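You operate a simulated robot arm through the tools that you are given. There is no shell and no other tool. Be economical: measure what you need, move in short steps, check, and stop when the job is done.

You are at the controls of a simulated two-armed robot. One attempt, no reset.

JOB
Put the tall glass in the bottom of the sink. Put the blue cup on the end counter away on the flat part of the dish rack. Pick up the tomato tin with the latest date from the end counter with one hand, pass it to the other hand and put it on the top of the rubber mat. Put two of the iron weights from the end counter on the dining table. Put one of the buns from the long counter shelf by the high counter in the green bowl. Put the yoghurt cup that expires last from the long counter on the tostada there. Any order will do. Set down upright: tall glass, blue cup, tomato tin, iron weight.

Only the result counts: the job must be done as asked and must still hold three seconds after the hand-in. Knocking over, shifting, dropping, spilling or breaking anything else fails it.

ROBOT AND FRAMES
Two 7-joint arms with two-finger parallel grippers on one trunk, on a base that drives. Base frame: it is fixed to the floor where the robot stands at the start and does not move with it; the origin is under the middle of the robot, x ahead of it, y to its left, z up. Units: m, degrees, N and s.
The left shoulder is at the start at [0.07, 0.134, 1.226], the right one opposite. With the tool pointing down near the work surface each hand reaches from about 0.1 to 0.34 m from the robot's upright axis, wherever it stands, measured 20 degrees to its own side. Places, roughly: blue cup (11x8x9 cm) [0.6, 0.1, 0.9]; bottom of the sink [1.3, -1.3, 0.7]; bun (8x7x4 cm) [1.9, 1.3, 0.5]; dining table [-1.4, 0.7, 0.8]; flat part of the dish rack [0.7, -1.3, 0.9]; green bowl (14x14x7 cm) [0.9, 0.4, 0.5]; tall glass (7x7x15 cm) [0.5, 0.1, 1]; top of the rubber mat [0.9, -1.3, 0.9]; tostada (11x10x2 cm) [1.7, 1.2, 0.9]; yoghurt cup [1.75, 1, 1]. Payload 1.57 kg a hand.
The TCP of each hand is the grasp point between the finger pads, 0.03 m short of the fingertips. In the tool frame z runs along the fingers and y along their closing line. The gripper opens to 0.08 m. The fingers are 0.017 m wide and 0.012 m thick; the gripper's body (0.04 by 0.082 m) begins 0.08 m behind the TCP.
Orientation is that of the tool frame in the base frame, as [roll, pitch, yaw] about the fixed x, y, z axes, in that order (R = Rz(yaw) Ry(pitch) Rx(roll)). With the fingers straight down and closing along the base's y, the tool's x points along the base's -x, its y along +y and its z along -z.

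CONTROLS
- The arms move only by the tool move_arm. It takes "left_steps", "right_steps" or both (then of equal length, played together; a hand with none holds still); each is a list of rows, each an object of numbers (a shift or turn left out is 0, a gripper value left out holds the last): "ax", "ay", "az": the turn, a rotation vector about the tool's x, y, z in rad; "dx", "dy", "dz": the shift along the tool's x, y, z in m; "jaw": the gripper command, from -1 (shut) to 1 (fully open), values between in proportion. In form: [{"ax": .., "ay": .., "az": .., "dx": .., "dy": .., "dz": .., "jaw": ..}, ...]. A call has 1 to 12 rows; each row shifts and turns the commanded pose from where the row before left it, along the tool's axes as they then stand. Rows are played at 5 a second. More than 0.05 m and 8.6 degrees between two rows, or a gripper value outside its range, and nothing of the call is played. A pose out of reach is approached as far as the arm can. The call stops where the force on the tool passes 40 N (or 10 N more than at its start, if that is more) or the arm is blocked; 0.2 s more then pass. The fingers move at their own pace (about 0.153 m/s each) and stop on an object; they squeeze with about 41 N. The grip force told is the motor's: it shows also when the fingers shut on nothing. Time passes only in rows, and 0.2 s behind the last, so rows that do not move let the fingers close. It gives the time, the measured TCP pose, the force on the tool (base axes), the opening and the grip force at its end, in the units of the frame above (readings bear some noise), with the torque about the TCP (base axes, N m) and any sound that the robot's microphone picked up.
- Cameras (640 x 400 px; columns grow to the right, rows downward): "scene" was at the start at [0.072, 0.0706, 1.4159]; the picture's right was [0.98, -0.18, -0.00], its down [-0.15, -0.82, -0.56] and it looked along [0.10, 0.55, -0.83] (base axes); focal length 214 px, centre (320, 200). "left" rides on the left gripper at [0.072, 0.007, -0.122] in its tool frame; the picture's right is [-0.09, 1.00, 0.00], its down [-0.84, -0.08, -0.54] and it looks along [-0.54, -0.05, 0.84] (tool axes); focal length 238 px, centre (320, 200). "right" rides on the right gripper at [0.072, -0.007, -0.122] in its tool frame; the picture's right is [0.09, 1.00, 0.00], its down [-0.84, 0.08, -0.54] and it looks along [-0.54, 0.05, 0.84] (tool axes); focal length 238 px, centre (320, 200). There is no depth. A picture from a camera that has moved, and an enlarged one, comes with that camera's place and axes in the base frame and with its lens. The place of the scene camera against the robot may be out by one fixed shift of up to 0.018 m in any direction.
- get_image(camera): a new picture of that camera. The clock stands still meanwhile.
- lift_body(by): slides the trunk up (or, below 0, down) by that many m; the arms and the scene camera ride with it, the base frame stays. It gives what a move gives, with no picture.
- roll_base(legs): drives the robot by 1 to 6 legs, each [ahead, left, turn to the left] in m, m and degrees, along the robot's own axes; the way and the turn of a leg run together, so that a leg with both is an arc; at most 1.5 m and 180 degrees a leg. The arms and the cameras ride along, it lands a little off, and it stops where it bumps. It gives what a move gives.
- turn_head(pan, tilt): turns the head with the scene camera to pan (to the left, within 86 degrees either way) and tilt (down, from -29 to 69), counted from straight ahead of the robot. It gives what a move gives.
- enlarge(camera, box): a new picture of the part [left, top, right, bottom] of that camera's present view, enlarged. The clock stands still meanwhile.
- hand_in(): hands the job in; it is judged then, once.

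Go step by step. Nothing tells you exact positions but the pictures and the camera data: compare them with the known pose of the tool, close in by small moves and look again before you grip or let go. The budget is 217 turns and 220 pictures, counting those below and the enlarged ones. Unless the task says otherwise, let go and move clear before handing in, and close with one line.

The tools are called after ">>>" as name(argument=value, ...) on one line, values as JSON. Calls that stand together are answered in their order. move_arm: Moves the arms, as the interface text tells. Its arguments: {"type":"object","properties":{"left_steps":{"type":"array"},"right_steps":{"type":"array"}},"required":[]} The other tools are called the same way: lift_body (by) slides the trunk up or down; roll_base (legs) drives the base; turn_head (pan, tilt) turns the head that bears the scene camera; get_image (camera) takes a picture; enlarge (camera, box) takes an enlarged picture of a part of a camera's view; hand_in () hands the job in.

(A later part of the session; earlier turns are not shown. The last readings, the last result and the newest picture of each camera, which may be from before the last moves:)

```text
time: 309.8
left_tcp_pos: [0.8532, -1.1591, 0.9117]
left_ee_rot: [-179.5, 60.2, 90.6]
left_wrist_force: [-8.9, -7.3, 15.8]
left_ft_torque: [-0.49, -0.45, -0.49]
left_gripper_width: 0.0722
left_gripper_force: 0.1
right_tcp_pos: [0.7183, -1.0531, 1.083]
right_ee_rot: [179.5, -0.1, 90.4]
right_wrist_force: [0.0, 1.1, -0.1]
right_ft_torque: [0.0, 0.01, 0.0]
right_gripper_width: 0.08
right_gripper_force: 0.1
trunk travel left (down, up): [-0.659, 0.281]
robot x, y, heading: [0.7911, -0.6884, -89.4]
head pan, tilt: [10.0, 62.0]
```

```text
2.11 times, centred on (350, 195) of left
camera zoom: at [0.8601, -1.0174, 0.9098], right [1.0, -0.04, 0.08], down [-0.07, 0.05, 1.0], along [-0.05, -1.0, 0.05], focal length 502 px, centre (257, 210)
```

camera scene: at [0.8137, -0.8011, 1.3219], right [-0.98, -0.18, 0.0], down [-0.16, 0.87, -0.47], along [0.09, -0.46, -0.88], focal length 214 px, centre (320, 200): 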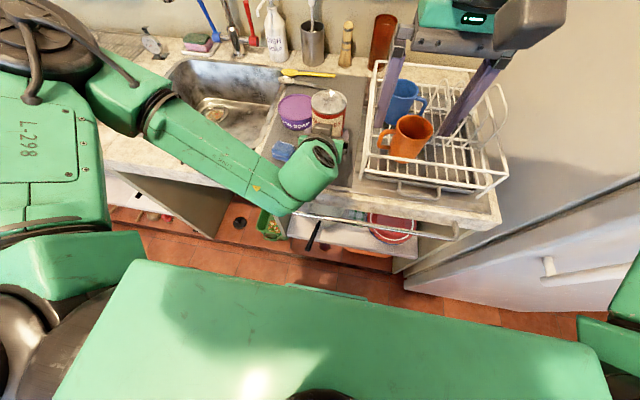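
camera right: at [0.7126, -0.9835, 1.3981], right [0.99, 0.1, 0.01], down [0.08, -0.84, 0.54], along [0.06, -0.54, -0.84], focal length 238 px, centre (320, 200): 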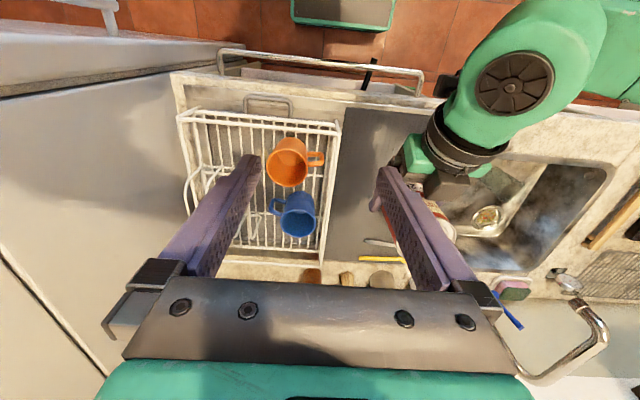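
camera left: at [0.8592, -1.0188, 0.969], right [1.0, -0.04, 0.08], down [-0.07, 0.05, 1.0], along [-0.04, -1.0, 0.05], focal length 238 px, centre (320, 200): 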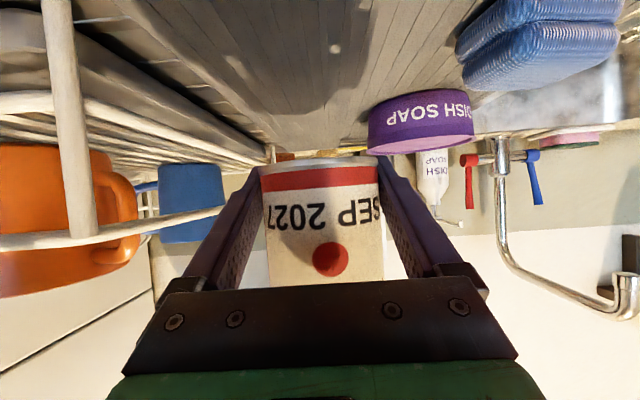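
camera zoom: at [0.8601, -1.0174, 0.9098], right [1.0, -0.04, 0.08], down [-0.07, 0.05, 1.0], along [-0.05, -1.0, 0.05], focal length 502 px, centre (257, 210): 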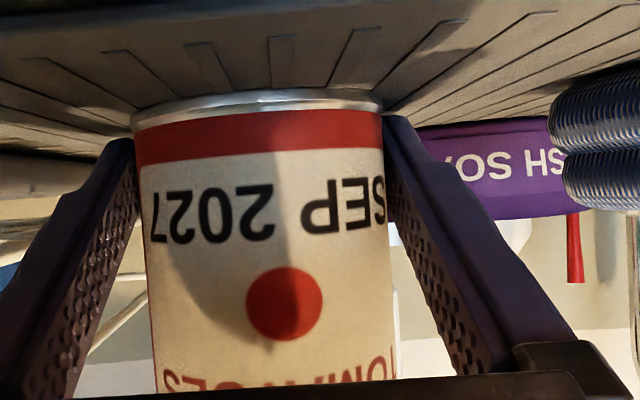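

The tin settled upright on the mat. I lift slightly to free the fingertips and let the jaw open fully.

>>> lift_body(by=0.008)

>>> move_arm(left_steps=[{"jaw": 1}, {}])

>>> enlarge(camera="left", box=[200, 100, 500, 290])

```text
time: 310.4
left_tcp_pos: [0.8576, -1.1596, 0.9168]
left_ee_rot: [-179.5, 59.8, 91.0]
left_wrist_force: [0.6, -0.7, -0.1]
left_ft_torque: [-0.01, 0.02, -0.02]
left_gripper_width: 0.0799
left_gripper_force: 0.0
right_tcp_pos: [0.7212, -1.0552, 1.0906]
right_ee_rot: [179.6, -0.2, 90.5]
right_wrist_force: [0.3, 0.1, 0.0]
right_ft_torque: [-0.04, 0.02, 0.01]
right_gripper_width: 0.0798
right_gripper_force: 0.0
trunk travel left (down, up): [-0.667, 0.273]
robot x, y, heading: [0.7913, -0.687, -89.6]
head pan, tilt: [10.0, 62.0]
```

```text
time: 311.0
left_tcp_pos: [0.8572, -1.1597, 0.9181]
left_ee_rot: [-179.4, 60.1, 90.9]
left_wrist_force: [-0.7, 0.2, -1.0]
left_ft_torque: [0.01, -0.02, 0.01]
left_gripper_width: 0.0802
left_gripper_force: 0.1
right_tcp_pos: [0.7209, -1.0538, 1.0913]
right_ee_rot: [179.6, -0.2, 90.5]
right_wrist_force: [-0.3, 0.2, -0.8]
right_ft_torque: [0.03, -0.02, 0.0]
right_gripper_width: 0.0799
right_gripper_force: 0.1
trunk travel left (down, up): [-0.667, 0.273]
robot x, y, heading: [0.7916, -0.6888, -89.6]
head pan, tilt: [10.0, 62.0]
```

```text
2.11 times, centred on (350, 195) of left
camera zoom: at [0.8623, -1.0181, 0.9172], right [1.0, -0.04, 0.07], down [-0.07, 0.05, 1.0], along [-0.04, -1.0, 0.05], focal length 502 px, centre (257, 210)
```

zoom: 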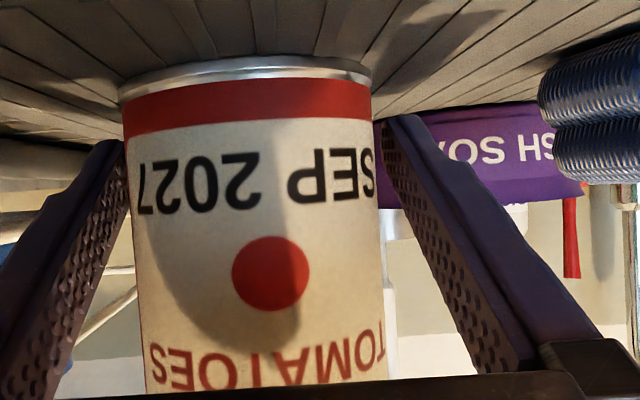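

The tin stands free. I raise the hand vertically with the trunk.

>>> lift_body(by=0.06)

>>> lift_body(by=0.12)

>>> roll_base(legs=[[-0.25, 0, 0]])

>>> get_image(camera="scene")

```text
time: 312.0
left_tcp_pos: [0.8567, -1.1603, 0.9775]
left_ee_rot: [-179.3, 60.0, 91.0]
left_wrist_force: [-0.1, 0.4, -0.4]
left_ft_torque: [0.0, 0.0, -0.02]
left_gripper_width: 0.0799
left_gripper_force: 0.1
right_tcp_pos: [0.7214, -1.0552, 1.1506]
right_ee_rot: [179.5, -0.3, 90.3]
right_wrist_force: [0.0, -0.6, 0.4]
right_ft_torque: [0.03, -0.01, 0.03]
right_gripper_width: 0.08
right_gripper_force: 0.1
trunk travel left (down, up): [-0.727, 0.213]
robot x, y, heading: [0.7907, -0.6875, -89.3]
head pan, tilt: [10.0, 62.0]
```

```text
time: 313.5
left_tcp_pos: [0.8573, -1.1606, 1.0978]
left_ee_rot: [-179.4, 59.9, 91.0]
left_wrist_force: [-0.5, -0.4, 0.0]
left_ft_torque: [0.01, 0.01, 0.03]
left_gripper_width: 0.08
left_gripper_force: 0.0
right_tcp_pos: [0.7209, -1.0547, 1.2703]
right_ee_rot: [179.7, -0.3, 90.4]
right_wrist_force: [0.5, -0.6, -0.2]
right_ft_torque: [0.01, 0.0, 0.0]
right_gripper_width: 0.0803
right_gripper_force: 0.0
trunk travel left (down, up): [-0.847, 0.093]
robot x, y, heading: [0.7895, -0.6856, -89.3]
head pan, tilt: [10.0, 62.0]
```

```text
time: 315.3
left_tcp_pos: [0.8541, -0.9075, 1.0968]
left_ee_rot: [-179.3, 59.9, 91.0]
left_wrist_force: [0.5, -0.7, 0.3]
left_ft_torque: [-0.02, -0.02, 0.0]
left_gripper_width: 0.0799
left_gripper_force: 0.0
right_tcp_pos: [0.7184, -0.8022, 1.2697]
right_ee_rot: [179.6, -0.4, 90.5]
right_wrist_force: [-1.2, -0.3, 0.7]
right_ft_torque: [0.0, -0.04, -0.03]
right_gripper_width: 0.0798
right_gripper_force: 0.0
trunk travel left (down, up): [-0.847, 0.093]
robot x, y, heading: [0.7895, -0.4337, -89.5]
head pan, tilt: [10.0, 62.0]
```

```text
49 pictures are left
camera scene: at [0.8109, -0.5489, 1.4556], right [-0.98, -0.19, 0.0], down [-0.16, 0.87, -0.47], along [0.09, -0.46, -0.88], focal length 214 px, centre (320, 200)
```

scene: 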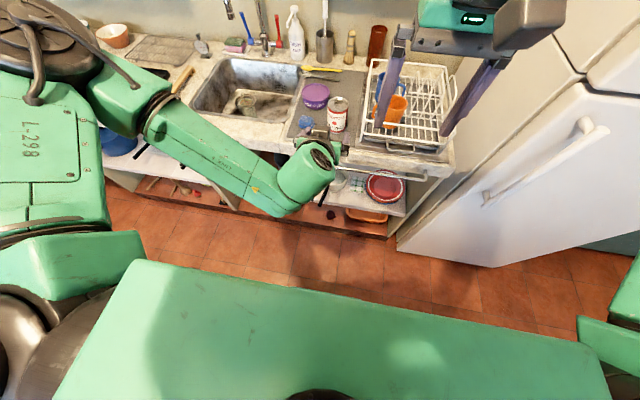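

Tin stands upright on the mat. Now the weights: I restore the left hand to point down and return to the start side.

>>> move_arm(left_steps=[{"ay": 0.131, "dx": 0.01, "dz": -0.02}, {"ay": 0.131, "dz": -0.02}, {"ay": 0.131, "dz": -0.02}, {"ay": 0.131, "dz": -0.02}, {"ay": 0.131, "dz": -0.02}, {"ay": 0.131}, {"ay": 0.131}, {"ay": 0.13}, {"dx": 0.03, "dy": 0.03}, {"dx": 0.03, "dy": 0.03}, {"dx": 0.03, "dy": 0.03}, {}])

>>> roll_base(legs=[[0, 0, 89.5], [-0.84, 0, 0], [0, 0.77, 0], [0.15, 0, 0]])

>>> get_image(camera="right")

>>> get_image(camera="left")

```text
time: 317.9
left_tcp_pos: [0.9419, -0.7422, 1.16]
left_ee_rot: [-179.7, -0.1, 90.5]
left_wrist_force: [-0.3, -1.3, -0.7]
left_ft_torque: [-0.01, 0.0, -0.01]
left_gripper_width: 0.0798
left_gripper_force: 0.1
left hand out of reach, approached as far as the arm can: row 2
right_tcp_pos: [0.7171, -0.8, 1.2698]
right_ee_rot: [179.6, -0.2, 90.5]
right_wrist_force: [0.0, 0.0, 0.1]
right_ft_torque: [0.01, 0.0, -0.03]
right_gripper_width: 0.0802
right_gripper_force: 0.1
trunk travel left (down, up): [-0.847, 0.093]
robot x, y, heading: [0.7905, -0.4354, -89.4]
head pan, tilt: [10.0, 62.0]
```

```text
time: 330.9
left_tcp_pos: [0.4018, 0.4714, 1.1611]
left_ee_rot: [-179.7, 0.2, -178.5]
left_wrist_force: [-0.5, 0.7, -0.7]
left_ft_torque: [0.0, -0.01, 0.0]
left_gripper_width: 0.0801
left_gripper_force: 0.1
right_tcp_pos: [0.463, 0.2496, 1.2717]
right_ee_rot: [179.6, 0.0, -178.5]
right_wrist_force: [-1.4, 0.6, 0.3]
right_ft_torque: [0.01, 0.01, -0.01]
right_gripper_width: 0.08
right_gripper_force: 0.0
trunk travel left (down, up): [-0.847, 0.093]
robot x, y, heading: [0.0982, 0.3126, 1.9]
head pan, tilt: [10.0, 62.0]
```

```text
48 pictures are left
camera right: at [0.3923, 0.2399, 1.3932], right [-0.12, 0.99, 0.01], down [0.83, 0.1, 0.54], along [0.54, 0.07, -0.84], focal length 238 px, centre (320, 200)
```

right: 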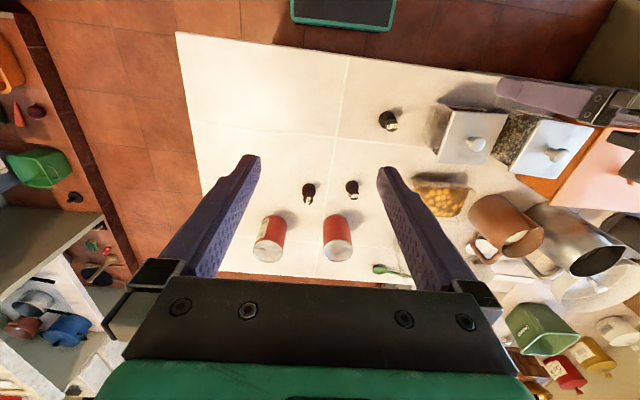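

```text
47 pictures are left
camera left: at [0.3296, 0.4773, 1.2828], right [0.07, 1.0, -0.01], down [0.84, -0.05, 0.54], along [0.54, -0.04, -0.84], focal length 238 px, centre (320, 200)
```

left: 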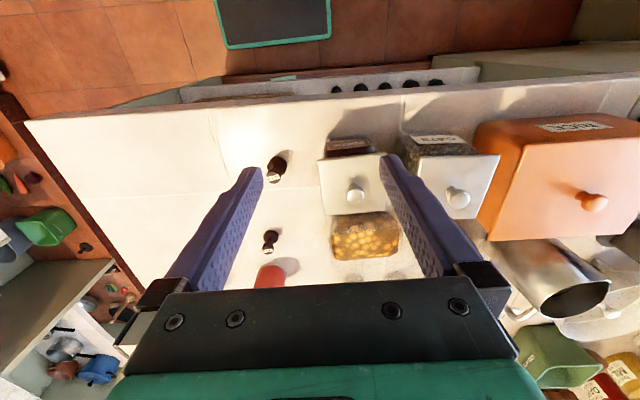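

Weights are at about W1 (0.69, 0.25), W2 (0.675, 0.35), W3 (0.506, 0.39). The left arm would sweep the canisters, so I use the right hand: move the left away, then the right over W3.

>>> move_arm(left_steps=[{"dz": -0.04, "dy": 0.02}, {"dz": -0.04, "dy": 0.02}, {"dz": -0.03, "dy": 0.03}, {"dy": 0.04}, {"dy": 0.03}, {}], right_steps=[{}, {"dx": -0.012, "dy": 0.035, "dz": 0.03}, {"dx": -0.012, "dy": 0.035, "dz": 0.03}, {"dx": -0.012, "dy": 0.035, "dz": 0.03}, {"dx": -0.011, "dy": 0.036, "dz": 0.03}, {"dz": 0.02}])

>>> get_image(camera="right")

```text
time: 332.3
left_tcp_pos: [0.4016, 0.6107, 1.269]
left_ee_rot: [-179.8, 0.0, -178.6]
left_wrist_force: [0.4, -0.2, 0.8]
left_ft_torque: [0.02, -0.01, -0.02]
left_gripper_width: 0.0799
left_gripper_force: 0.0
right_tcp_pos: [0.5134, 0.3903, 1.1305]
right_ee_rot: [179.6, -0.2, -178.4]
right_wrist_force: [0.3, 0.0, 0.6]
right_ft_torque: [0.01, 0.02, -0.03]
right_gripper_width: 0.0799
right_gripper_force: 0.1
trunk travel left (down, up): [-0.847, 0.093]
robot x, y, heading: [0.1005, 0.3121, 1.9]
head pan, tilt: [10.0, 62.0]
```

```text
46 pictures are left
camera right: at [0.4418, 0.3807, 1.2532], right [-0.12, 0.99, 0.01], down [0.84, 0.1, 0.54], along [0.54, 0.07, -0.84], focal length 238 px, centre (320, 200)
```

right: 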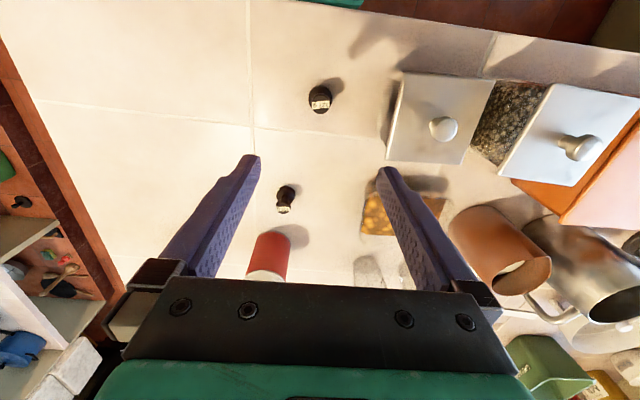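

W3 is centred at (0.504, 0.390). Descend with a narrower opening.

>>> move_arm(right_steps=[{"dx": 0.009, "jaw": 0.35}, {"dz": 0.04}, {"dz": 0.04}, {"dz": 0.04}, {"dz": 0.03}, {}])

>>> get_image(camera="right")

```text
time: 333.7
left_tcp_pos: [0.4014, 0.6143, 1.2672]
left_ee_rot: [-179.7, 0.0, -178.6]
left_wrist_force: [0.3, 0.4, 0.5]
left_ft_torque: [-0.04, 0.01, 0.01]
left_gripper_width: 0.08
left_gripper_force: 0.1
right_tcp_pos: [0.4998, 0.3937, 0.9802]
right_ee_rot: [179.6, -0.3, -178.5]
right_wrist_force: [-0.8, 0.0, 0.3]
right_ft_torque: [0.04, 0.01, 0.02]
right_gripper_width: 0.054
right_gripper_force: 0.0
trunk travel left (down, up): [-0.847, 0.093]
robot x, y, heading: [0.0992, 0.3124, 1.6]
head pan, tilt: [10.0, 62.0]
```

```text
45 pictures are left
camera right: at [0.4275, 0.385, 1.1033], right [-0.12, 0.99, 0.01], down [0.84, 0.1, 0.54], along [0.54, 0.07, -0.84], focal length 238 px, centre (320, 200)
```

right: 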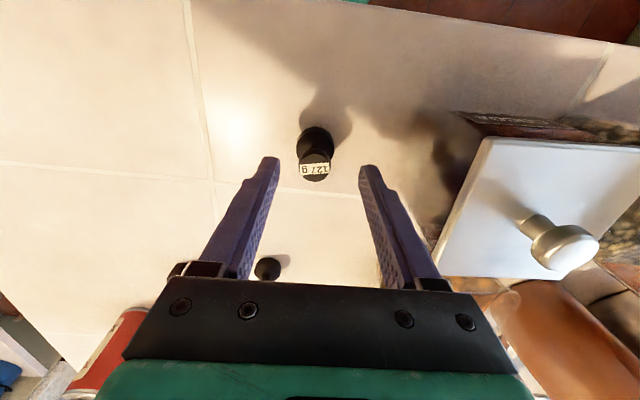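

Weight top is ~0.957, counter ~0.90. I descend to 0.937 and grip.

>>> move_arm(right_steps=[{"dx": 0.004, "dy": -0.0035}, {"dz": 0.02}, {"dz": 0.015}, {"dz": 0.007}, {}, {"jaw": -0.2}, {"jaw": -1}, {}, {}])

>>> get_image(camera="right")

```text
time: 335.7
left_tcp_pos: [0.4005, 0.6143, 1.2679]
left_ee_rot: [-179.7, 0.1, -178.6]
left_wrist_force: [0.0, -0.8, 0.3]
left_ft_torque: [0.06, -0.04, 0.0]
left_gripper_width: 0.0802
left_gripper_force: 0.1
right_tcp_pos: [0.4975, 0.3897, 0.9387]
right_ee_rot: [179.7, -0.2, -178.5]
right_wrist_force: [-0.2, 0.4, 0.4]
right_ft_torque: [0.05, 0.02, 0.02]
right_gripper_width: 0.0304
right_gripper_force: 39.2
trunk travel left (down, up): [-0.847, 0.093]
robot x, y, heading: [0.0965, 0.3133, 1.7]
head pan, tilt: [10.0, 62.0]
```

```text
44 pictures are left
camera right: at [0.4251, 0.3813, 1.0606], right [-0.12, 0.99, 0.01], down [0.84, 0.1, 0.54], along [0.54, 0.07, -0.84], focal length 238 px, centre (320, 200)
```

right: 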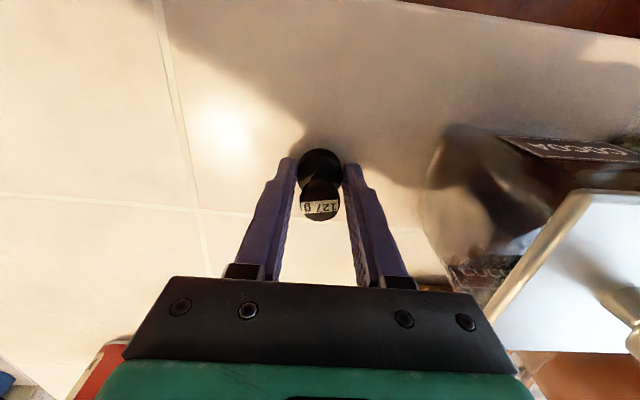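

Gripped (3 cm base). Lift and check.

>>> move_arm(right_steps=[{"dz": -0.03}, {"dz": -0.04}, {"dz": -0.045}, {"dz": -0.045}, {"dz": -0.03, "dx": 0.03}, {"dx": 0.045}, {"dx": 0.045, "dy": -0.02}, {}])

>>> get_image(camera="right")

```text
time: 337.5
left_tcp_pos: [0.4005, 0.6143, 1.2675]
left_ee_rot: [-179.7, 0.0, -178.4]
left_wrist_force: [0.1, -0.2, 0.4]
left_ft_torque: [0.02, 0.03, 0.0]
left_gripper_width: 0.0798
left_gripper_force: 0.0
right_tcp_pos: [0.3744, 0.3675, 1.1254]
right_ee_rot: [179.6, -0.1, -178.3]
right_wrist_force: [0.2, -0.4, -0.9]
right_ft_torque: [-0.02, 0.01, -0.02]
right_gripper_width: 0.0304
right_gripper_force: 39.3
trunk travel left (down, up): [-0.847, 0.093]
robot x, y, heading: [0.098, 0.3118, 1.8]
head pan, tilt: [10.0, 62.0]
```

```text
43 pictures are left
camera right: at [0.3027, 0.3584, 1.2484], right [-0.12, 0.99, 0.01], down [0.84, 0.1, 0.54], along [0.53, 0.07, -0.84], focal length 238 px, centre (320, 200)
```

right: 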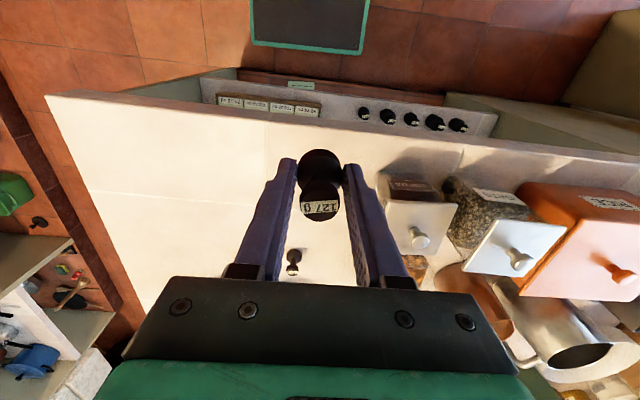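

Weight is firmly held. Now to the dining table: back off, turn around and look.

>>> roll_base(legs=[[-0.45, 0, 0], [0, 0, -90], [0, 0, -92]])

>>> turn_head(pan=0, tilt=35)

>>> get_image(camera="scene")

```text
time: 348.0
left_tcp_pos: [-0.6821, 0.0313, 1.2683]
left_ee_rot: [-179.7, 0.0, -4.4]
left_wrist_force: [-0.9, 0.3, 0.2]
left_ft_torque: [-0.04, 0.02, 0.0]
left_gripper_width: 0.0799
left_gripper_force: 0.0
right_tcp_pos: [-0.6295, 0.2731, 1.1264]
right_ee_rot: [179.8, -0.2, -4.3]
right_wrist_force: [0.7, 1.2, -1.2]
right_ft_torque: [0.0, -0.01, 0.0]
right_gripper_width: 0.0305
right_gripper_force: 39.6
trunk travel left (down, up): [-0.847, 0.093]
robot x, y, heading: [-0.3501, 0.2999, 176.1]
head pan, tilt: [10.0, 62.0]
```

```text
time: 348.9
left_tcp_pos: [-0.6796, 0.0306, 1.2699]
left_ee_rot: [-179.8, 0.0, -4.4]
left_wrist_force: [-0.1, 0.7, 0.4]
left_ft_torque: [-0.01, 0.01, -0.01]
left_gripper_width: 0.0799
left_gripper_force: 0.1
right_tcp_pos: [-0.629, 0.2733, 1.1251]
right_ee_rot: [179.6, -0.3, -4.3]
right_wrist_force: [0.4, 0.6, -1.5]
right_ft_torque: [-0.03, -0.01, -0.01]
right_gripper_width: 0.0306
right_gripper_force: 39.7
trunk travel left (down, up): [-0.847, 0.093]
robot x, y, heading: [-0.3538, 0.2992, 175.8]
head pan, tilt: [0.0, 35.0]
```

```text
42 pictures are left
camera scene: at [-0.4794, 0.3101, 1.4924], right [0.07, 1.0, 0.0], down [0.57, -0.04, -0.82], along [-0.82, 0.06, -0.57], focal length 214 px, centre (320, 200)
```

scene: 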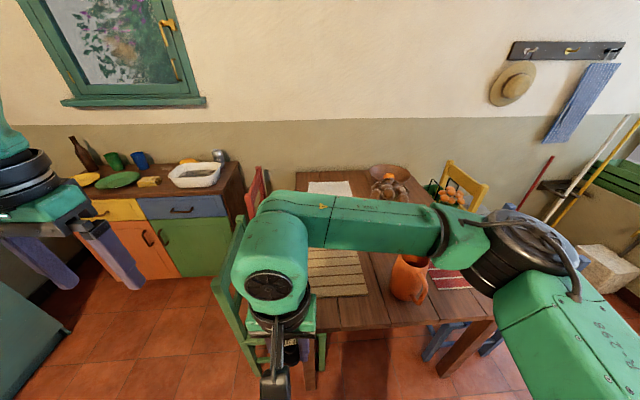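

The table's near edge is at x≈−0.79, with free wood along the front strip. I move closer and bring the weight over it.

>>> roll_base(legs=[[0.07, 0, 4]])

>>> move_arm(right_steps=[{"dx": -0.045}, {"dx": -0.045}, {"dx": -0.04, "dy": -0.025}, {"dy": -0.045}, {"dy": -0.045}, {"dy": -0.045}, {}])

>>> get_image(camera="right")

>>> get_image(camera="scene")

```text
time: 350.0
left_tcp_pos: [-0.7243, 0.0103, 1.2694]
left_ee_rot: [-179.7, 0.3, -0.4]
left_wrist_force: [0.9, 0.7, 0.3]
left_ft_torque: [-0.02, 0.05, 0.01]
left_gripper_width: 0.08
left_gripper_force: 0.1
right_tcp_pos: [-0.6898, 0.2569, 1.1279]
right_ee_rot: [179.6, 0.2, -0.1]
right_wrist_force: [0.0, -0.3, -1.0]
right_ft_torque: [-0.04, 0.0, 0.0]
right_gripper_width: 0.0306
right_gripper_force: 39.7
trunk travel left (down, up): [-0.847, 0.093]
robot x, y, heading: [-0.4157, 0.3002, 179.8]
head pan, tilt: [0.0, 35.0]
```

```text
time: 351.6
left_tcp_pos: [-0.7319, 0.0107, 1.269]
left_ee_rot: [-179.8, 0.0, -0.4]
left_wrist_force: [0.3, 0.9, 0.2]
left_ft_torque: [0.05, 0.0, 0.03]
left_gripper_width: 0.0797
left_gripper_force: 0.0
right_tcp_pos: [-0.8256, 0.4177, 1.1244]
right_ee_rot: [179.7, -0.1, -0.2]
right_wrist_force: [-0.2, 0.4, -0.7]
right_ft_torque: [0.04, -0.02, -0.02]
right_gripper_width: 0.0306
right_gripper_force: 39.7
trunk travel left (down, up): [-0.847, 0.093]
robot x, y, heading: [-0.4194, 0.2995, 180.0]
head pan, tilt: [0.0, 35.0]
```

```text
41 pictures are left
camera right: at [-0.7552, 0.425, 1.2465], right [0.09, -1.0, 0.01], down [-0.84, -0.07, 0.54], along [-0.54, -0.05, -0.84], focal length 238 px, centre (320, 200)
```

right: 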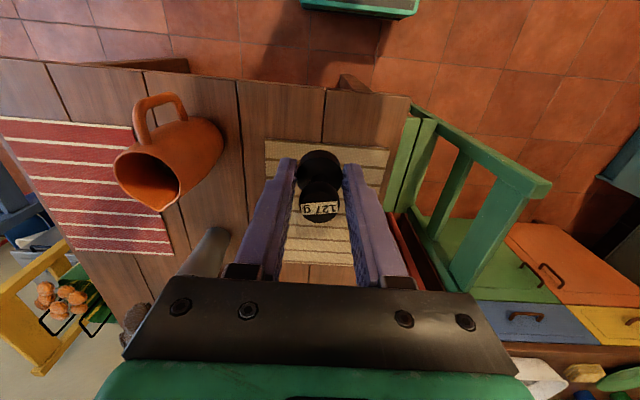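

```text
40 pictures are left
camera scene: at [-0.5505, 0.3023, 1.4924], right [0.0, 1.0, 0.0], down [0.57, 0.0, -0.82], along [-0.82, 0.0, -0.57], focal length 214 px, centre (320, 200)
```

scene: 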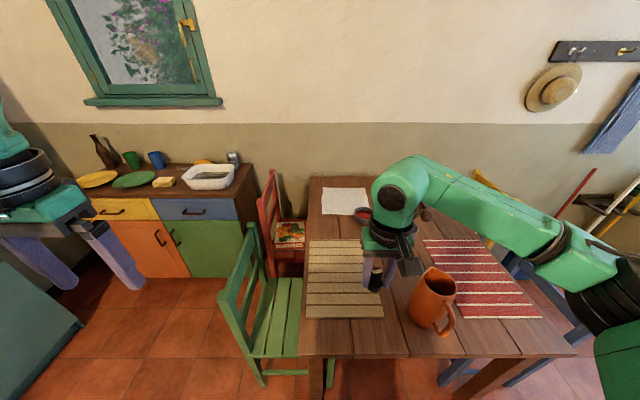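

Bare wood strip spans x −0.81…−0.91. I place this weight at about (−0.86, 0.52). Moving and lowering.

>>> move_arm(right_steps=[{"dx": -0.017, "dy": -0.045}, {"dx": -0.017, "dy": -0.045}, {"dy": -0.012, "dz": 0.03}, {"dz": 0.045}, {"dz": 0.045}, {"dz": 0.045}, {"dz": 0.045}, {}])

>>> get_image(camera="right")

```text
time: 353.4
left_tcp_pos: [-0.7313, 0.0106, 1.2679]
left_ee_rot: [-179.7, 0.0, -0.3]
left_wrist_force: [0.1, 0.8, -0.2]
left_ft_torque: [0.02, 0.04, -0.01]
left_gripper_width: 0.0799
left_gripper_force: 0.0
right_tcp_pos: [-0.8595, 0.515, 0.914]
right_ee_rot: [179.7, -0.3, -0.2]
right_wrist_force: [-0.5, -0.2, -1.3]
right_ft_torque: [-0.03, -0.01, 0.0]
right_gripper_width: 0.0303
right_gripper_force: 40.0
trunk travel left (down, up): [-0.847, 0.093]
robot x, y, heading: [-0.4183, 0.3018, 180.1]
head pan, tilt: [0.0, 35.0]
```

```text
39 pictures are left
camera right: at [-0.7882, 0.5241, 1.0363], right [0.09, -1.0, 0.01], down [-0.84, -0.07, 0.54], along [-0.54, -0.05, -0.84], focal length 238 px, centre (320, 200)
```

right: 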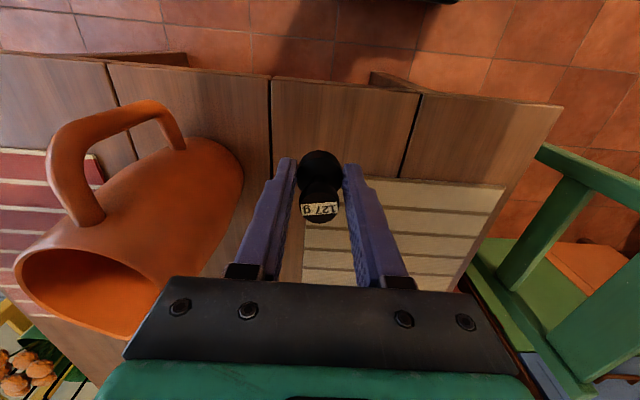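

I shift 2.5 cm away from the pitcher and lower further.

>>> move_arm(right_steps=[{"dy": 0.025}, {"dz": 0.03}, {"dz": 0.025}, {}])

>>> get_image(camera="right")

```text
time: 354.4
left_tcp_pos: [-0.7308, 0.0093, 1.2687]
left_ee_rot: [-179.7, 0.0, -0.2]
left_wrist_force: [-0.1, -0.6, 0.3]
left_ft_torque: [-0.02, -0.03, -0.03]
left_gripper_width: 0.0799
left_gripper_force: 0.1
right_tcp_pos: [-0.8586, 0.4908, 0.8588]
right_ee_rot: [179.6, -0.2, -0.2]
right_wrist_force: [0.5, -0.1, -1.7]
right_ft_torque: [0.01, -0.01, -0.01]
right_gripper_width: 0.0306
right_gripper_force: 39.8
trunk travel left (down, up): [-0.847, 0.093]
robot x, y, heading: [-0.421, 0.3037, 179.7]
head pan, tilt: [0.0, 35.0]
```

```text
38 pictures are left
camera right: at [-0.7883, 0.4982, 0.9817], right [0.09, -1.0, 0.01], down [-0.84, -0.07, 0.54], along [-0.54, -0.05, -0.84], focal length 238 px, centre (320, 200)
```

right: 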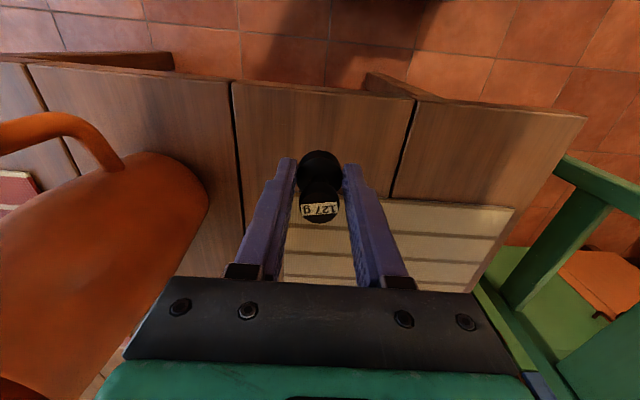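

>>> move_arm(right_steps=[{"dz": 0.01}, {"dz": 0.008}, {"dz": 0.006}, {}])

>>> enlarge(camera="scene", box=[300, 200, 480, 360])

```text
time: 355.4
left_tcp_pos: [-0.7313, 0.0101, 1.2678]
left_ee_rot: [-179.7, 0.0, -0.3]
left_wrist_force: [0.4, -0.6, 0.1]
left_ft_torque: [0.03, 0.01, 0.05]
left_gripper_width: 0.0801
left_gripper_force: 0.0
right_tcp_pos: [-0.8596, 0.4917, 0.835]
right_ee_rot: [179.6, -0.2, -0.2]
right_wrist_force: [0.1, -0.4, -0.8]
right_ft_torque: [0.01, 0.0, -0.02]
right_gripper_width: 0.0303
right_gripper_force: 39.4
trunk travel left (down, up): [-0.847, 0.093]
robot x, y, heading: [-0.4233, 0.302, 180.0]
head pan, tilt: [0.0, 35.0]
```

```text
2.50 times, centred on (390, 280) of scene
camera zoom: at [-0.5499, 0.3032, 1.4925], right [0.0, 1.0, 0.0], down [0.57, 0.0, -0.82], along [-0.82, 0.0, -0.57], focal length 536 px, centre (145, 0)
```

zoom: 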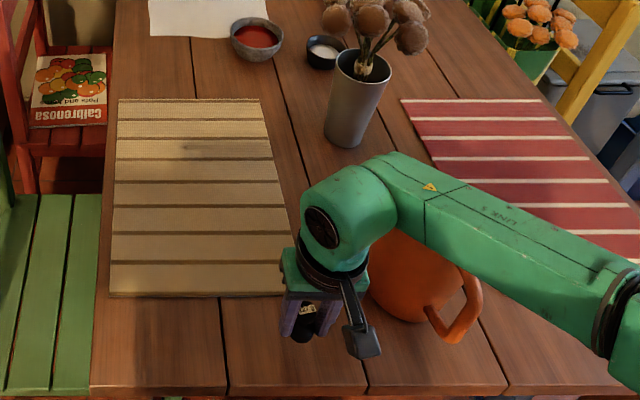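

The forearm runs near the pitcher's handle; safer to place further left, at y≈0.38.

>>> move_arm(right_steps=[{"dz": -0.03}, {"dy": 0.04}, {"dy": 0.04}, {"dy": 0.035}, {"dz": 0.03}, {"dz": 0.006}, {}])

>>> get_image(camera="right")

```text
time: 357.0
left_tcp_pos: [-0.7317, 0.011, 1.2672]
left_ee_rot: [-179.7, -0.1, -0.3]
left_wrist_force: [0.7, -0.4, 0.6]
left_ft_torque: [-0.04, 0.04, 0.02]
left_gripper_width: 0.0799
left_gripper_force: 0.1
right_tcp_pos: [-0.8585, 0.3769, 0.8299]
right_ee_rot: [179.6, -0.2, -0.2]
right_wrist_force: [0.4, -0.2, -0.2]
right_ft_torque: [-0.01, -0.03, 0.01]
right_gripper_width: 0.0306
right_gripper_force: 39.0
trunk travel left (down, up): [-0.847, 0.093]
robot x, y, heading: [-0.418, 0.3032, 179.9]
head pan, tilt: [0.0, 35.0]
```

```text
36 pictures are left
camera right: at [-0.787, 0.3839, 0.9515], right [0.09, -1.0, 0.01], down [-0.84, -0.07, 0.54], along [-0.54, -0.05, -0.84], focal length 238 px, centre (320, 200)
```

right: 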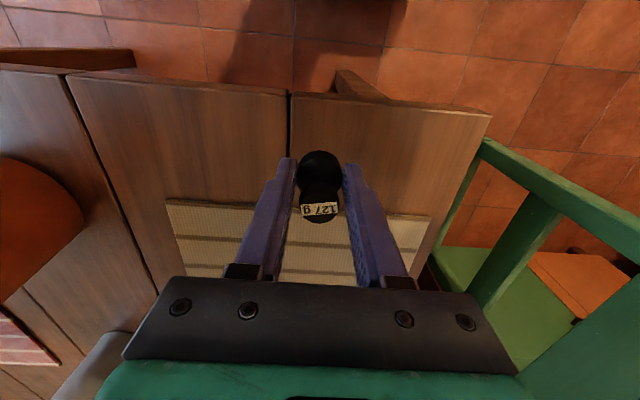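

>>> move_arm(right_steps=[{"dz": 0.008}, {"dz": 0.006}, {"dz": 0.005}, {}])

>>> move_arm(right_steps=[{"dz": 0.004}, {"dz": 0.004}, {}])

```text
time: 358.0
left_tcp_pos: [-0.7321, 0.0111, 1.2684]
left_ee_rot: [-179.8, 0.0, -0.3]
left_wrist_force: [0.0, -0.7, -0.1]
left_ft_torque: [-0.01, 0.04, 0.07]
left_gripper_width: 0.0799
left_gripper_force: 0.2
right_tcp_pos: [-0.8588, 0.3763, 0.8107]
right_ee_rot: [179.6, -0.2, -0.3]
right_wrist_force: [-0.5, 0.0, -2.2]
right_ft_torque: [0.0, -0.03, 0.0]
right_gripper_width: 0.0305
right_gripper_force: 39.5
trunk travel left (down, up): [-0.847, 0.093]
robot x, y, heading: [-0.4218, 0.3031, 179.8]
head pan, tilt: [0.0, 35.0]
```

```text
time: 358.8
left_tcp_pos: [-0.731, 0.0103, 1.269]
left_ee_rot: [-179.7, 0.0, -0.3]
left_wrist_force: [-0.3, 0.1, -0.6]
left_ft_torque: [0.0, 0.03, 0.01]
left_gripper_width: 0.0802
left_gripper_force: 0.1
right_tcp_pos: [-0.8585, 0.3765, 0.8017]
right_ee_rot: [179.6, -0.1, -0.2]
right_wrist_force: [-0.2, -0.1, -1.5]
right_ft_torque: [-0.02, 0.03, 0.0]
right_gripper_width: 0.0305
right_gripper_force: 39.5
trunk travel left (down, up): [-0.847, 0.093]
robot x, y, heading: [-0.421, 0.3012, 180.0]
head pan, tilt: [0.0, 35.0]
```

>>> get_image(camera="right")

>>> move_arm(right_steps=[{"dz": 0.004}, {"dz": 0.003}, {}])

```text
35 pictures are left
camera right: at [-0.7881, 0.3846, 0.9248], right [0.09, -1.0, 0.01], down [-0.84, -0.07, 0.54], along [-0.54, -0.05, -0.84], focal length 238 px, centre (320, 200)
```

right: 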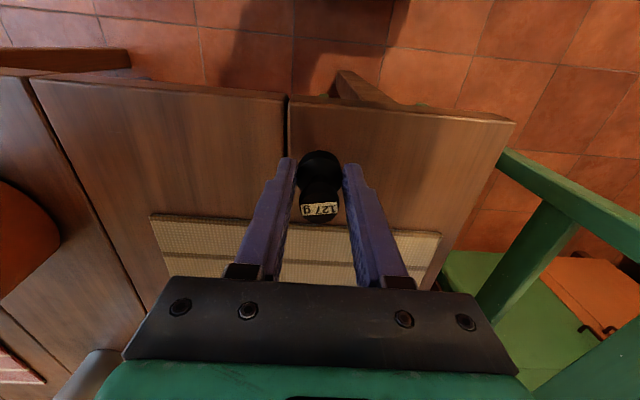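

```text
time: 359.6
left_tcp_pos: [-0.7306, 0.0099, 1.268]
left_ee_rot: [-179.7, -0.1, -0.2]
left_wrist_force: [-1.1, 0.2, 0.6]
left_ft_torque: [0.04, 0.0, -0.02]
left_gripper_width: 0.08
left_gripper_force: 0.1
right_tcp_pos: [-0.8596, 0.3766, 0.7965]
right_ee_rot: [179.6, -0.2, -0.2]
right_wrist_force: [0.3, 0.6, -1.1]
right_ft_torque: [-0.04, -0.02, -0.03]
right_gripper_width: 0.0306
right_gripper_force: 39.4
trunk travel left (down, up): [-0.847, 0.093]
robot x, y, heading: [-0.4201, 0.3022, 180.0]
head pan, tilt: [0.0, 35.0]
```

>>> move_arm(right_steps=[{"dz": 0.004}, {"dz": 0.004}, {}])

>>> move_arm(right_steps=[{"dz": 0.004}, {"dz": 0.003}, {}])

```text
time: 360.4
left_tcp_pos: [-0.7305, 0.0111, 1.2673]
left_ee_rot: [-179.7, 0.0, -0.3]
left_wrist_force: [-0.6, -0.6, 0.1]
left_ft_torque: [0.0, 0.01, 0.01]
left_gripper_width: 0.0802
left_gripper_force: 0.0
right_tcp_pos: [-0.8594, 0.3774, 0.7883]
right_ee_rot: [179.6, 0.0, -0.1]
right_wrist_force: [-0.2, 1.0, 4.7]
right_ft_torque: [0.09, 0.04, 0.01]
right_gripper_width: 0.0302
right_gripper_force: 39.3
trunk travel left (down, up): [-0.847, 0.093]
robot x, y, heading: [-0.4199, 0.3022, 179.8]
head pan, tilt: [0.0, 35.0]
```

```text
time: 361.2
left_tcp_pos: [-0.727, 0.0114, 1.2682]
left_ee_rot: [-179.7, 0.2, -0.3]
left_wrist_force: [-0.3, -0.2, 0.4]
left_ft_torque: [-0.02, 0.02, 0.0]
left_gripper_width: 0.0802
left_gripper_force: 0.0
right_tcp_pos: [-0.8601, 0.3765, 0.7837]
right_ee_rot: [179.4, 0.1, -0.4]
right_wrist_force: [-6.1, 2.9, 32.1]
right_ft_torque: [0.17, 0.29, -0.06]
right_gripper_width: 0.0306
right_gripper_force: 39.2
trunk travel left (down, up): [-0.847, 0.093]
robot x, y, heading: [-0.419, 0.3047, 179.7]
head pan, tilt: [0.0, 35.0]
```

Contact at TCP ≈ 0.787. Relieve, open and rise.

>>> move_arm(right_steps=[{"dz": -0.004}, {"jaw": 0.0}, {"jaw": 0.3}, {}, {"dz": -0.03}, {"dz": -0.04}, {"dz": -0.045}, {"dz": -0.045}, {"dz": -0.045}, {"dz": -0.045}, {"dz": -0.045}, {}])

>>> get_image(camera="right")

>>> enlarge(camera="scene", box=[290, 220, 470, 360])

```text
time: 363.8
left_tcp_pos: [-0.7326, 0.0112, 1.2685]
left_ee_rot: [-179.7, 0.0, -0.3]
left_wrist_force: [0.3, -0.1, -0.2]
left_ft_torque: [-0.01, 0.01, 0.01]
left_gripper_width: 0.0797
left_gripper_force: 0.0
right_tcp_pos: [-0.8605, 0.3782, 1.08]
right_ee_rot: [179.6, -0.2, -0.2]
right_wrist_force: [0.9, -0.2, 0.5]
right_ft_torque: [0.0, -0.01, -0.01]
right_gripper_width: 0.052
right_gripper_force: 0.1
trunk travel left (down, up): [-0.847, 0.093]
robot x, y, heading: [-0.4206, 0.306, 179.8]
head pan, tilt: [0.0, 35.0]
```

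```text
34 pictures are left
camera right: at [-0.7894, 0.3856, 1.2017], right [0.09, -1.0, 0.01], down [-0.84, -0.07, 0.54], along [-0.54, -0.05, -0.84], focal length 238 px, centre (320, 200)
```

right: 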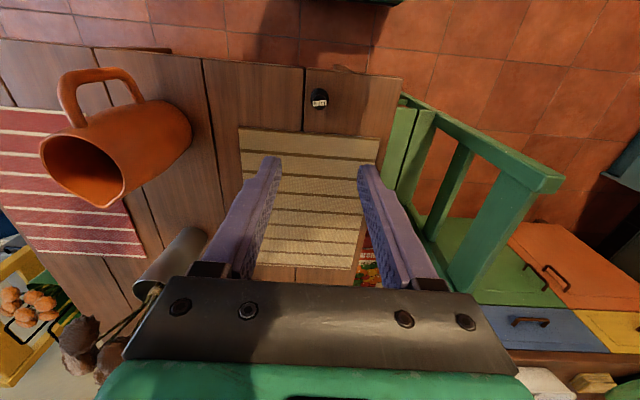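

```text
2.86 times, centred on (380, 290) of scene
camera zoom: at [-0.5499, 0.303, 1.4925], right [0.0, 1.0, 0.0], down [0.57, 0.0, -0.82], along [-0.82, 0.0, -0.57], focal length 613 px, centre (149, -57)
```

zoom: 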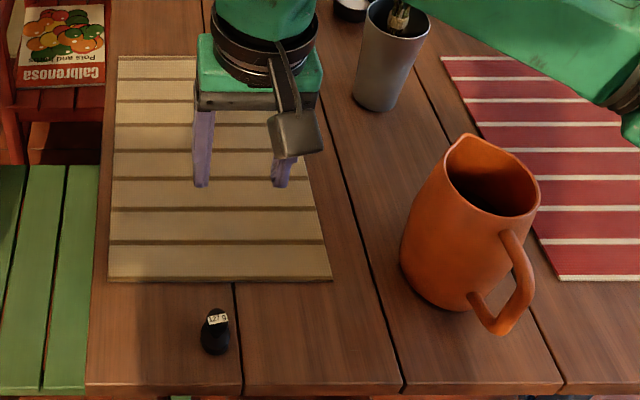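

First weight stands upright on the table. Back to the counter for a second one.

>>> move_arm(right_steps=[{"dx": 0.04, "dy": 0.02, "jaw": 0.35}, {"dx": 0.04, "dy": 0.03}, {"dx": 0.02, "dy": 0.03}, {"dz": -0.04}, {}])

>>> roll_base(legs=[[-0.1, 0, 0], [0, 0, 90], [0, 0, 90], [0.44, 0, 0]])

>>> get_image(camera="right")

```text
time: 365.0
left_tcp_pos: [-0.7314, 0.0107, 1.2686]
left_ee_rot: [-179.7, 0.0, -0.3]
left_wrist_force: [-0.2, -0.4, 0.6]
left_ft_torque: [0.01, 0.01, 0.0]
left_gripper_width: 0.0797
left_gripper_force: 0.0
right_tcp_pos: [-0.7598, 0.2992, 1.1217]
right_ee_rot: [179.6, -0.3, -0.2]
right_wrist_force: [0.4, 0.0, -0.5]
right_ft_torque: [-0.02, 0.02, 0.02]
right_gripper_width: 0.0541
right_gripper_force: 0.0
trunk travel left (down, up): [-0.847, 0.093]
robot x, y, heading: [-0.4221, 0.304, 179.9]
head pan, tilt: [0.0, 35.0]
```

```text
time: 376.0
left_tcp_pos: [0.4296, 0.5905, 1.2684]
left_ee_rot: [-179.7, 0.1, 179.6]
left_wrist_force: [-0.5, 0.5, 1.1]
left_ft_torque: [-0.01, -0.02, -0.02]
left_gripper_width: 0.0799
left_gripper_force: 0.0
right_tcp_pos: [0.4586, 0.3039, 1.1223]
right_ee_rot: [179.6, -0.1, 179.7]
right_wrist_force: [-0.1, 0.5, -0.4]
right_ft_torque: [0.01, -0.03, 0.02]
right_gripper_width: 0.0541
right_gripper_force: 0.0
trunk travel left (down, up): [-0.847, 0.093]
robot x, y, heading: [0.1168, 0.3001, -0.4]
head pan, tilt: [0.0, 35.0]
```

```text
32 pictures are left
camera right: at [0.3863, 0.2966, 1.244], right [-0.09, 1.0, 0.01], down [0.84, 0.07, 0.54], along [0.54, 0.05, -0.84], focal length 238 px, centre (320, 200)
```

right: 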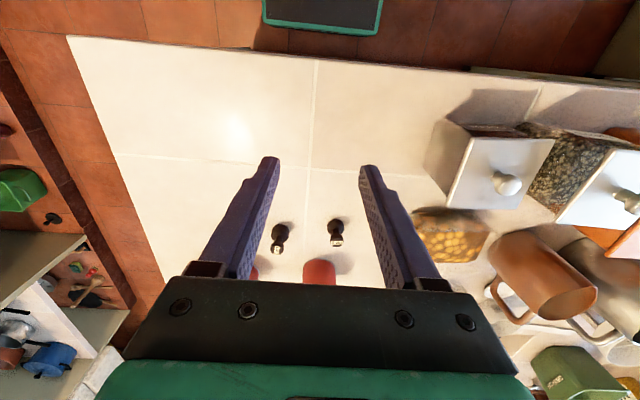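

I take W1 at (0.676, 0.251), pitching the hand ~18° forward for reach.

>>> roll_base(legs=[[0.03, 0, 0.3]])

>>> move_arm(right_steps=[{"ay": -0.11}, {"ay": -0.1}, {"ay": -0.1}, {"dx": -0.0324, "dz": 0.0104, "dy": -0.0104}, {"dx": -0.0324, "dz": 0.0104, "dy": -0.0104}, {"dx": -0.0324, "dz": 0.0104, "dy": -0.0104}, {"dx": -0.0324, "dz": 0.0104, "dy": -0.0104}, {"dx": -0.0324, "dz": 0.0104, "dy": -0.0104}, {"dx": 0.015, "dz": 0.046}, {}])

>>> get_image(camera="right")

```text
time: 376.9
left_tcp_pos: [0.4526, 0.5925, 1.2705]
left_ee_rot: [-179.7, 0.5, 179.9]
left_wrist_force: [-0.2, -0.1, 0.9]
left_ft_torque: [0.01, -0.05, 0.0]
left_gripper_width: 0.08
left_gripper_force: 0.0
right_tcp_pos: [0.4839, 0.3043, 1.124]
right_ee_rot: [179.5, 0.1, -180.0]
right_wrist_force: [-0.3, -0.3, 0.2]
right_ft_torque: [-0.01, -0.04, 0.03]
right_gripper_width: 0.0541
right_gripper_force: 0.2
trunk travel left (down, up): [-0.847, 0.093]
robot x, y, heading: [0.148, 0.2977, 0.3]
head pan, tilt: [0.0, 35.0]
```

```text
time: 379.1
left_tcp_pos: [0.4596, 0.5925, 1.2696]
left_ee_rot: [-179.7, 0.1, 179.9]
left_wrist_force: [0.2, 0.2, 0.0]
left_ft_torque: [0.0, -0.01, 0.01]
left_gripper_width: 0.0801
left_gripper_force: 0.1
right_tcp_pos: [0.6585, 0.2524, 1.0707]
right_ee_rot: [179.6, 17.6, 179.9]
right_wrist_force: [0.6, -0.1, -1.0]
right_ft_torque: [-0.01, -0.01, 0.04]
right_gripper_width: 0.0541
right_gripper_force: 0.2
trunk travel left (down, up): [-0.847, 0.093]
robot x, y, heading: [0.1449, 0.3002, 0.3]
head pan, tilt: [0.0, 35.0]
```

```text
31 pictures are left
camera right: at [0.5529, 0.245, 1.1652], right [-0.09, 1.0, -0.02], down [0.63, 0.07, 0.77], along [0.77, 0.05, -0.64], focal length 238 px, centre (320, 200)
```

right: 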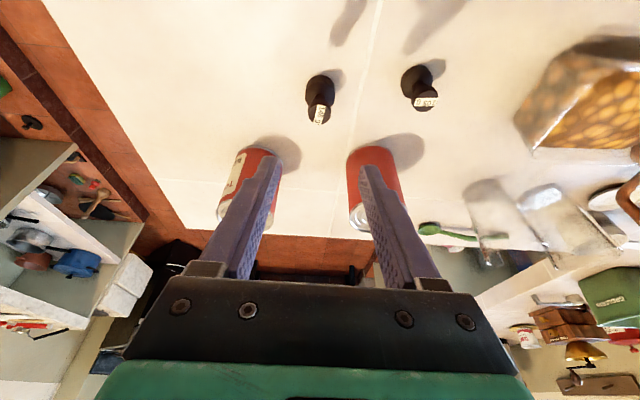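

>>> move_arm(right_steps=[{"dx": -0.01, "dz": 0.0032, "dy": -0.002}, {"dx": 0.0102, "dz": 0.0318}, {"dx": 0.0102, "dz": 0.0318}, {"dx": 0.0085, "dz": 0.0265}, {}])

>>> get_image(camera="right")

```text
time: 380.2
left_tcp_pos: [0.4577, 0.5941, 1.2684]
left_ee_rot: [-179.6, 0.1, 179.9]
left_wrist_force: [-0.7, -0.2, -0.1]
left_ft_torque: [0.0, 0.03, -0.03]
left_gripper_width: 0.08
left_gripper_force: 0.1
right_tcp_pos: [0.668, 0.2502, 0.9769]
right_ee_rot: [179.6, 17.7, 179.9]
right_wrist_force: [0.1, -0.2, 0.0]
right_ft_torque: [0.0, -0.05, 0.02]
right_gripper_width: 0.0539
right_gripper_force: 0.1
trunk travel left (down, up): [-0.847, 0.093]
robot x, y, heading: [0.1461, 0.3007, 0.5]
head pan, tilt: [0.0, 35.0]
```

```text
30 pictures are left
camera right: at [0.5614, 0.2426, 1.0715], right [-0.09, 1.0, -0.02], down [0.63, 0.07, 0.77], along [0.77, 0.05, -0.64], focal length 238 px, centre (320, 200)
```

right: 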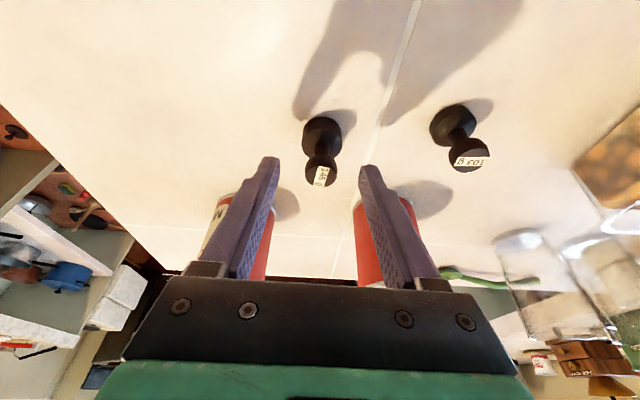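

>>> move_arm(right_steps=[{"dx": 0.0085, "dz": 0.0175}, {"dx": 0.0055, "dz": 0.0172}, {}, {"jaw": -0.2}, {"jaw": -1}, {}, {}])

>>> get_image(camera="right")

```text
time: 381.9
left_tcp_pos: [0.4588, 0.5921, 1.2686]
left_ee_rot: [-179.7, 0.0, 179.9]
left_wrist_force: [-0.2, -0.1, 0.0]
left_ft_torque: [0.02, -0.01, 0.03]
left_gripper_width: 0.0801
left_gripper_force: 0.1
right_tcp_pos: [0.6652, 0.2501, 0.94]
right_ee_rot: [179.6, 17.6, 179.8]
right_wrist_force: [-0.1, 0.0, 1.0]
right_ft_torque: [0.01, 0.03, -0.03]
right_gripper_width: 0.0313
right_gripper_force: 40.1
trunk travel left (down, up): [-0.847, 0.093]
robot x, y, heading: [0.1495, 0.299, 0.2]
head pan, tilt: [0.0, 35.0]
```

```text
29 pictures are left
camera right: at [0.5599, 0.2447, 1.0348], right [-0.09, 1.0, -0.02], down [0.63, 0.07, 0.77], along [0.77, 0.05, -0.64], focal length 238 px, centre (320, 200)
```

right: 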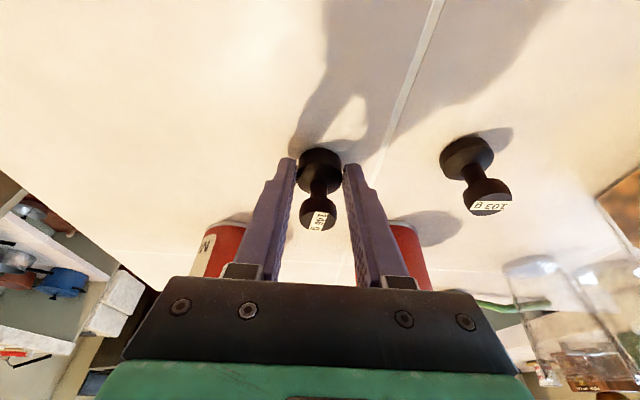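

Gripped. Lift and retract.

>>> move_arm(right_steps=[{"dx": -0.0092, "dz": -0.0286}, {"dx": -0.0122, "dz": -0.038}, {"dx": -0.0122, "dz": -0.038}, {"dx": -0.0122, "dz": -0.038}, {"dx": -0.0122, "dz": -0.038}, {"dx": 0.043, "dz": -0.0137}, {"dx": 0.043, "dz": -0.0137}, {"dx": 0.043, "dz": -0.0137}, {}])

>>> get_image(camera="right")

```text
time: 383.9
left_tcp_pos: [0.4595, 0.5931, 1.2673]
left_ee_rot: [-179.7, 0.0, 179.9]
left_wrist_force: [-1.0, -0.2, -0.6]
left_ft_torque: [-0.03, 0.03, -0.01]
left_gripper_width: 0.0801
left_gripper_force: 0.0
right_tcp_pos: [0.5313, 0.2495, 1.1321]
right_ee_rot: [179.5, 17.6, 179.9]
right_wrist_force: [0.4, 0.5, -1.1]
right_ft_torque: [-0.03, 0.05, -0.01]
right_gripper_width: 0.0312
right_gripper_force: 39.4
trunk travel left (down, up): [-0.847, 0.093]
robot x, y, heading: [0.1494, 0.3003, 0.2]
head pan, tilt: [0.0, 35.0]
```

```text
28 pictures are left
camera right: at [0.4254, 0.2432, 1.2263], right [-0.09, 1.0, -0.02], down [0.63, 0.07, 0.77], along [0.77, 0.05, -0.64], focal length 238 px, centre (320, 200)
```

right: 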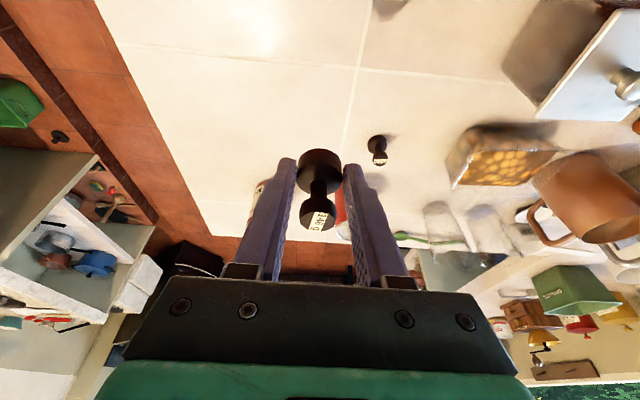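

Second weight (246 g) is held. Back to the table.

>>> roll_base(legs=[[-0.55, 0, 0], [0, 0, -90], [0, 0, -90]])

>>> get_image(camera="right")

```text
time: 394.7
left_tcp_pos: [-0.7204, 0.0177, 1.2677]
left_ee_rot: [-179.7, -0.1, -2.0]
left_wrist_force: [-0.5, 0.2, -0.1]
left_ft_torque: [0.01, -0.03, -0.02]
left_gripper_width: 0.08
left_gripper_force: 0.1
right_tcp_pos: [-0.782, 0.3621, 1.1316]
right_ee_rot: [179.6, 17.5, -2.0]
right_wrist_force: [0.6, 0.1, -1.8]
right_ft_torque: [-0.05, -0.06, -0.01]
right_gripper_width: 0.0312
right_gripper_force: 40.1
trunk travel left (down, up): [-0.847, 0.093]
robot x, y, heading: [-0.3982, 0.3004, 178.4]
head pan, tilt: [0.0, 35.0]
```

```text
27 pictures are left
camera right: at [-0.6756, 0.3666, 1.2264], right [0.06, -1.0, -0.02], down [-0.64, -0.05, 0.77], along [-0.77, -0.03, -0.64], focal length 238 px, centre (320, 200)
```

right: 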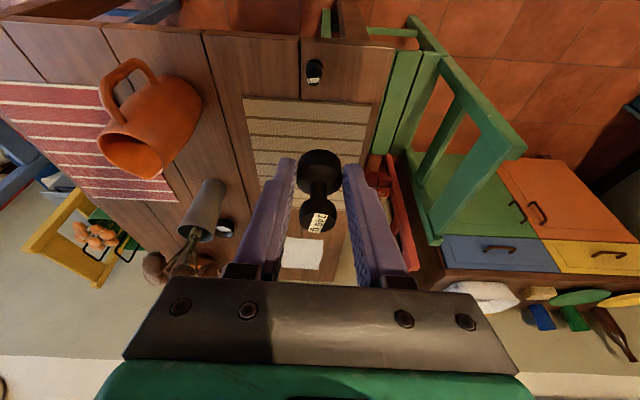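

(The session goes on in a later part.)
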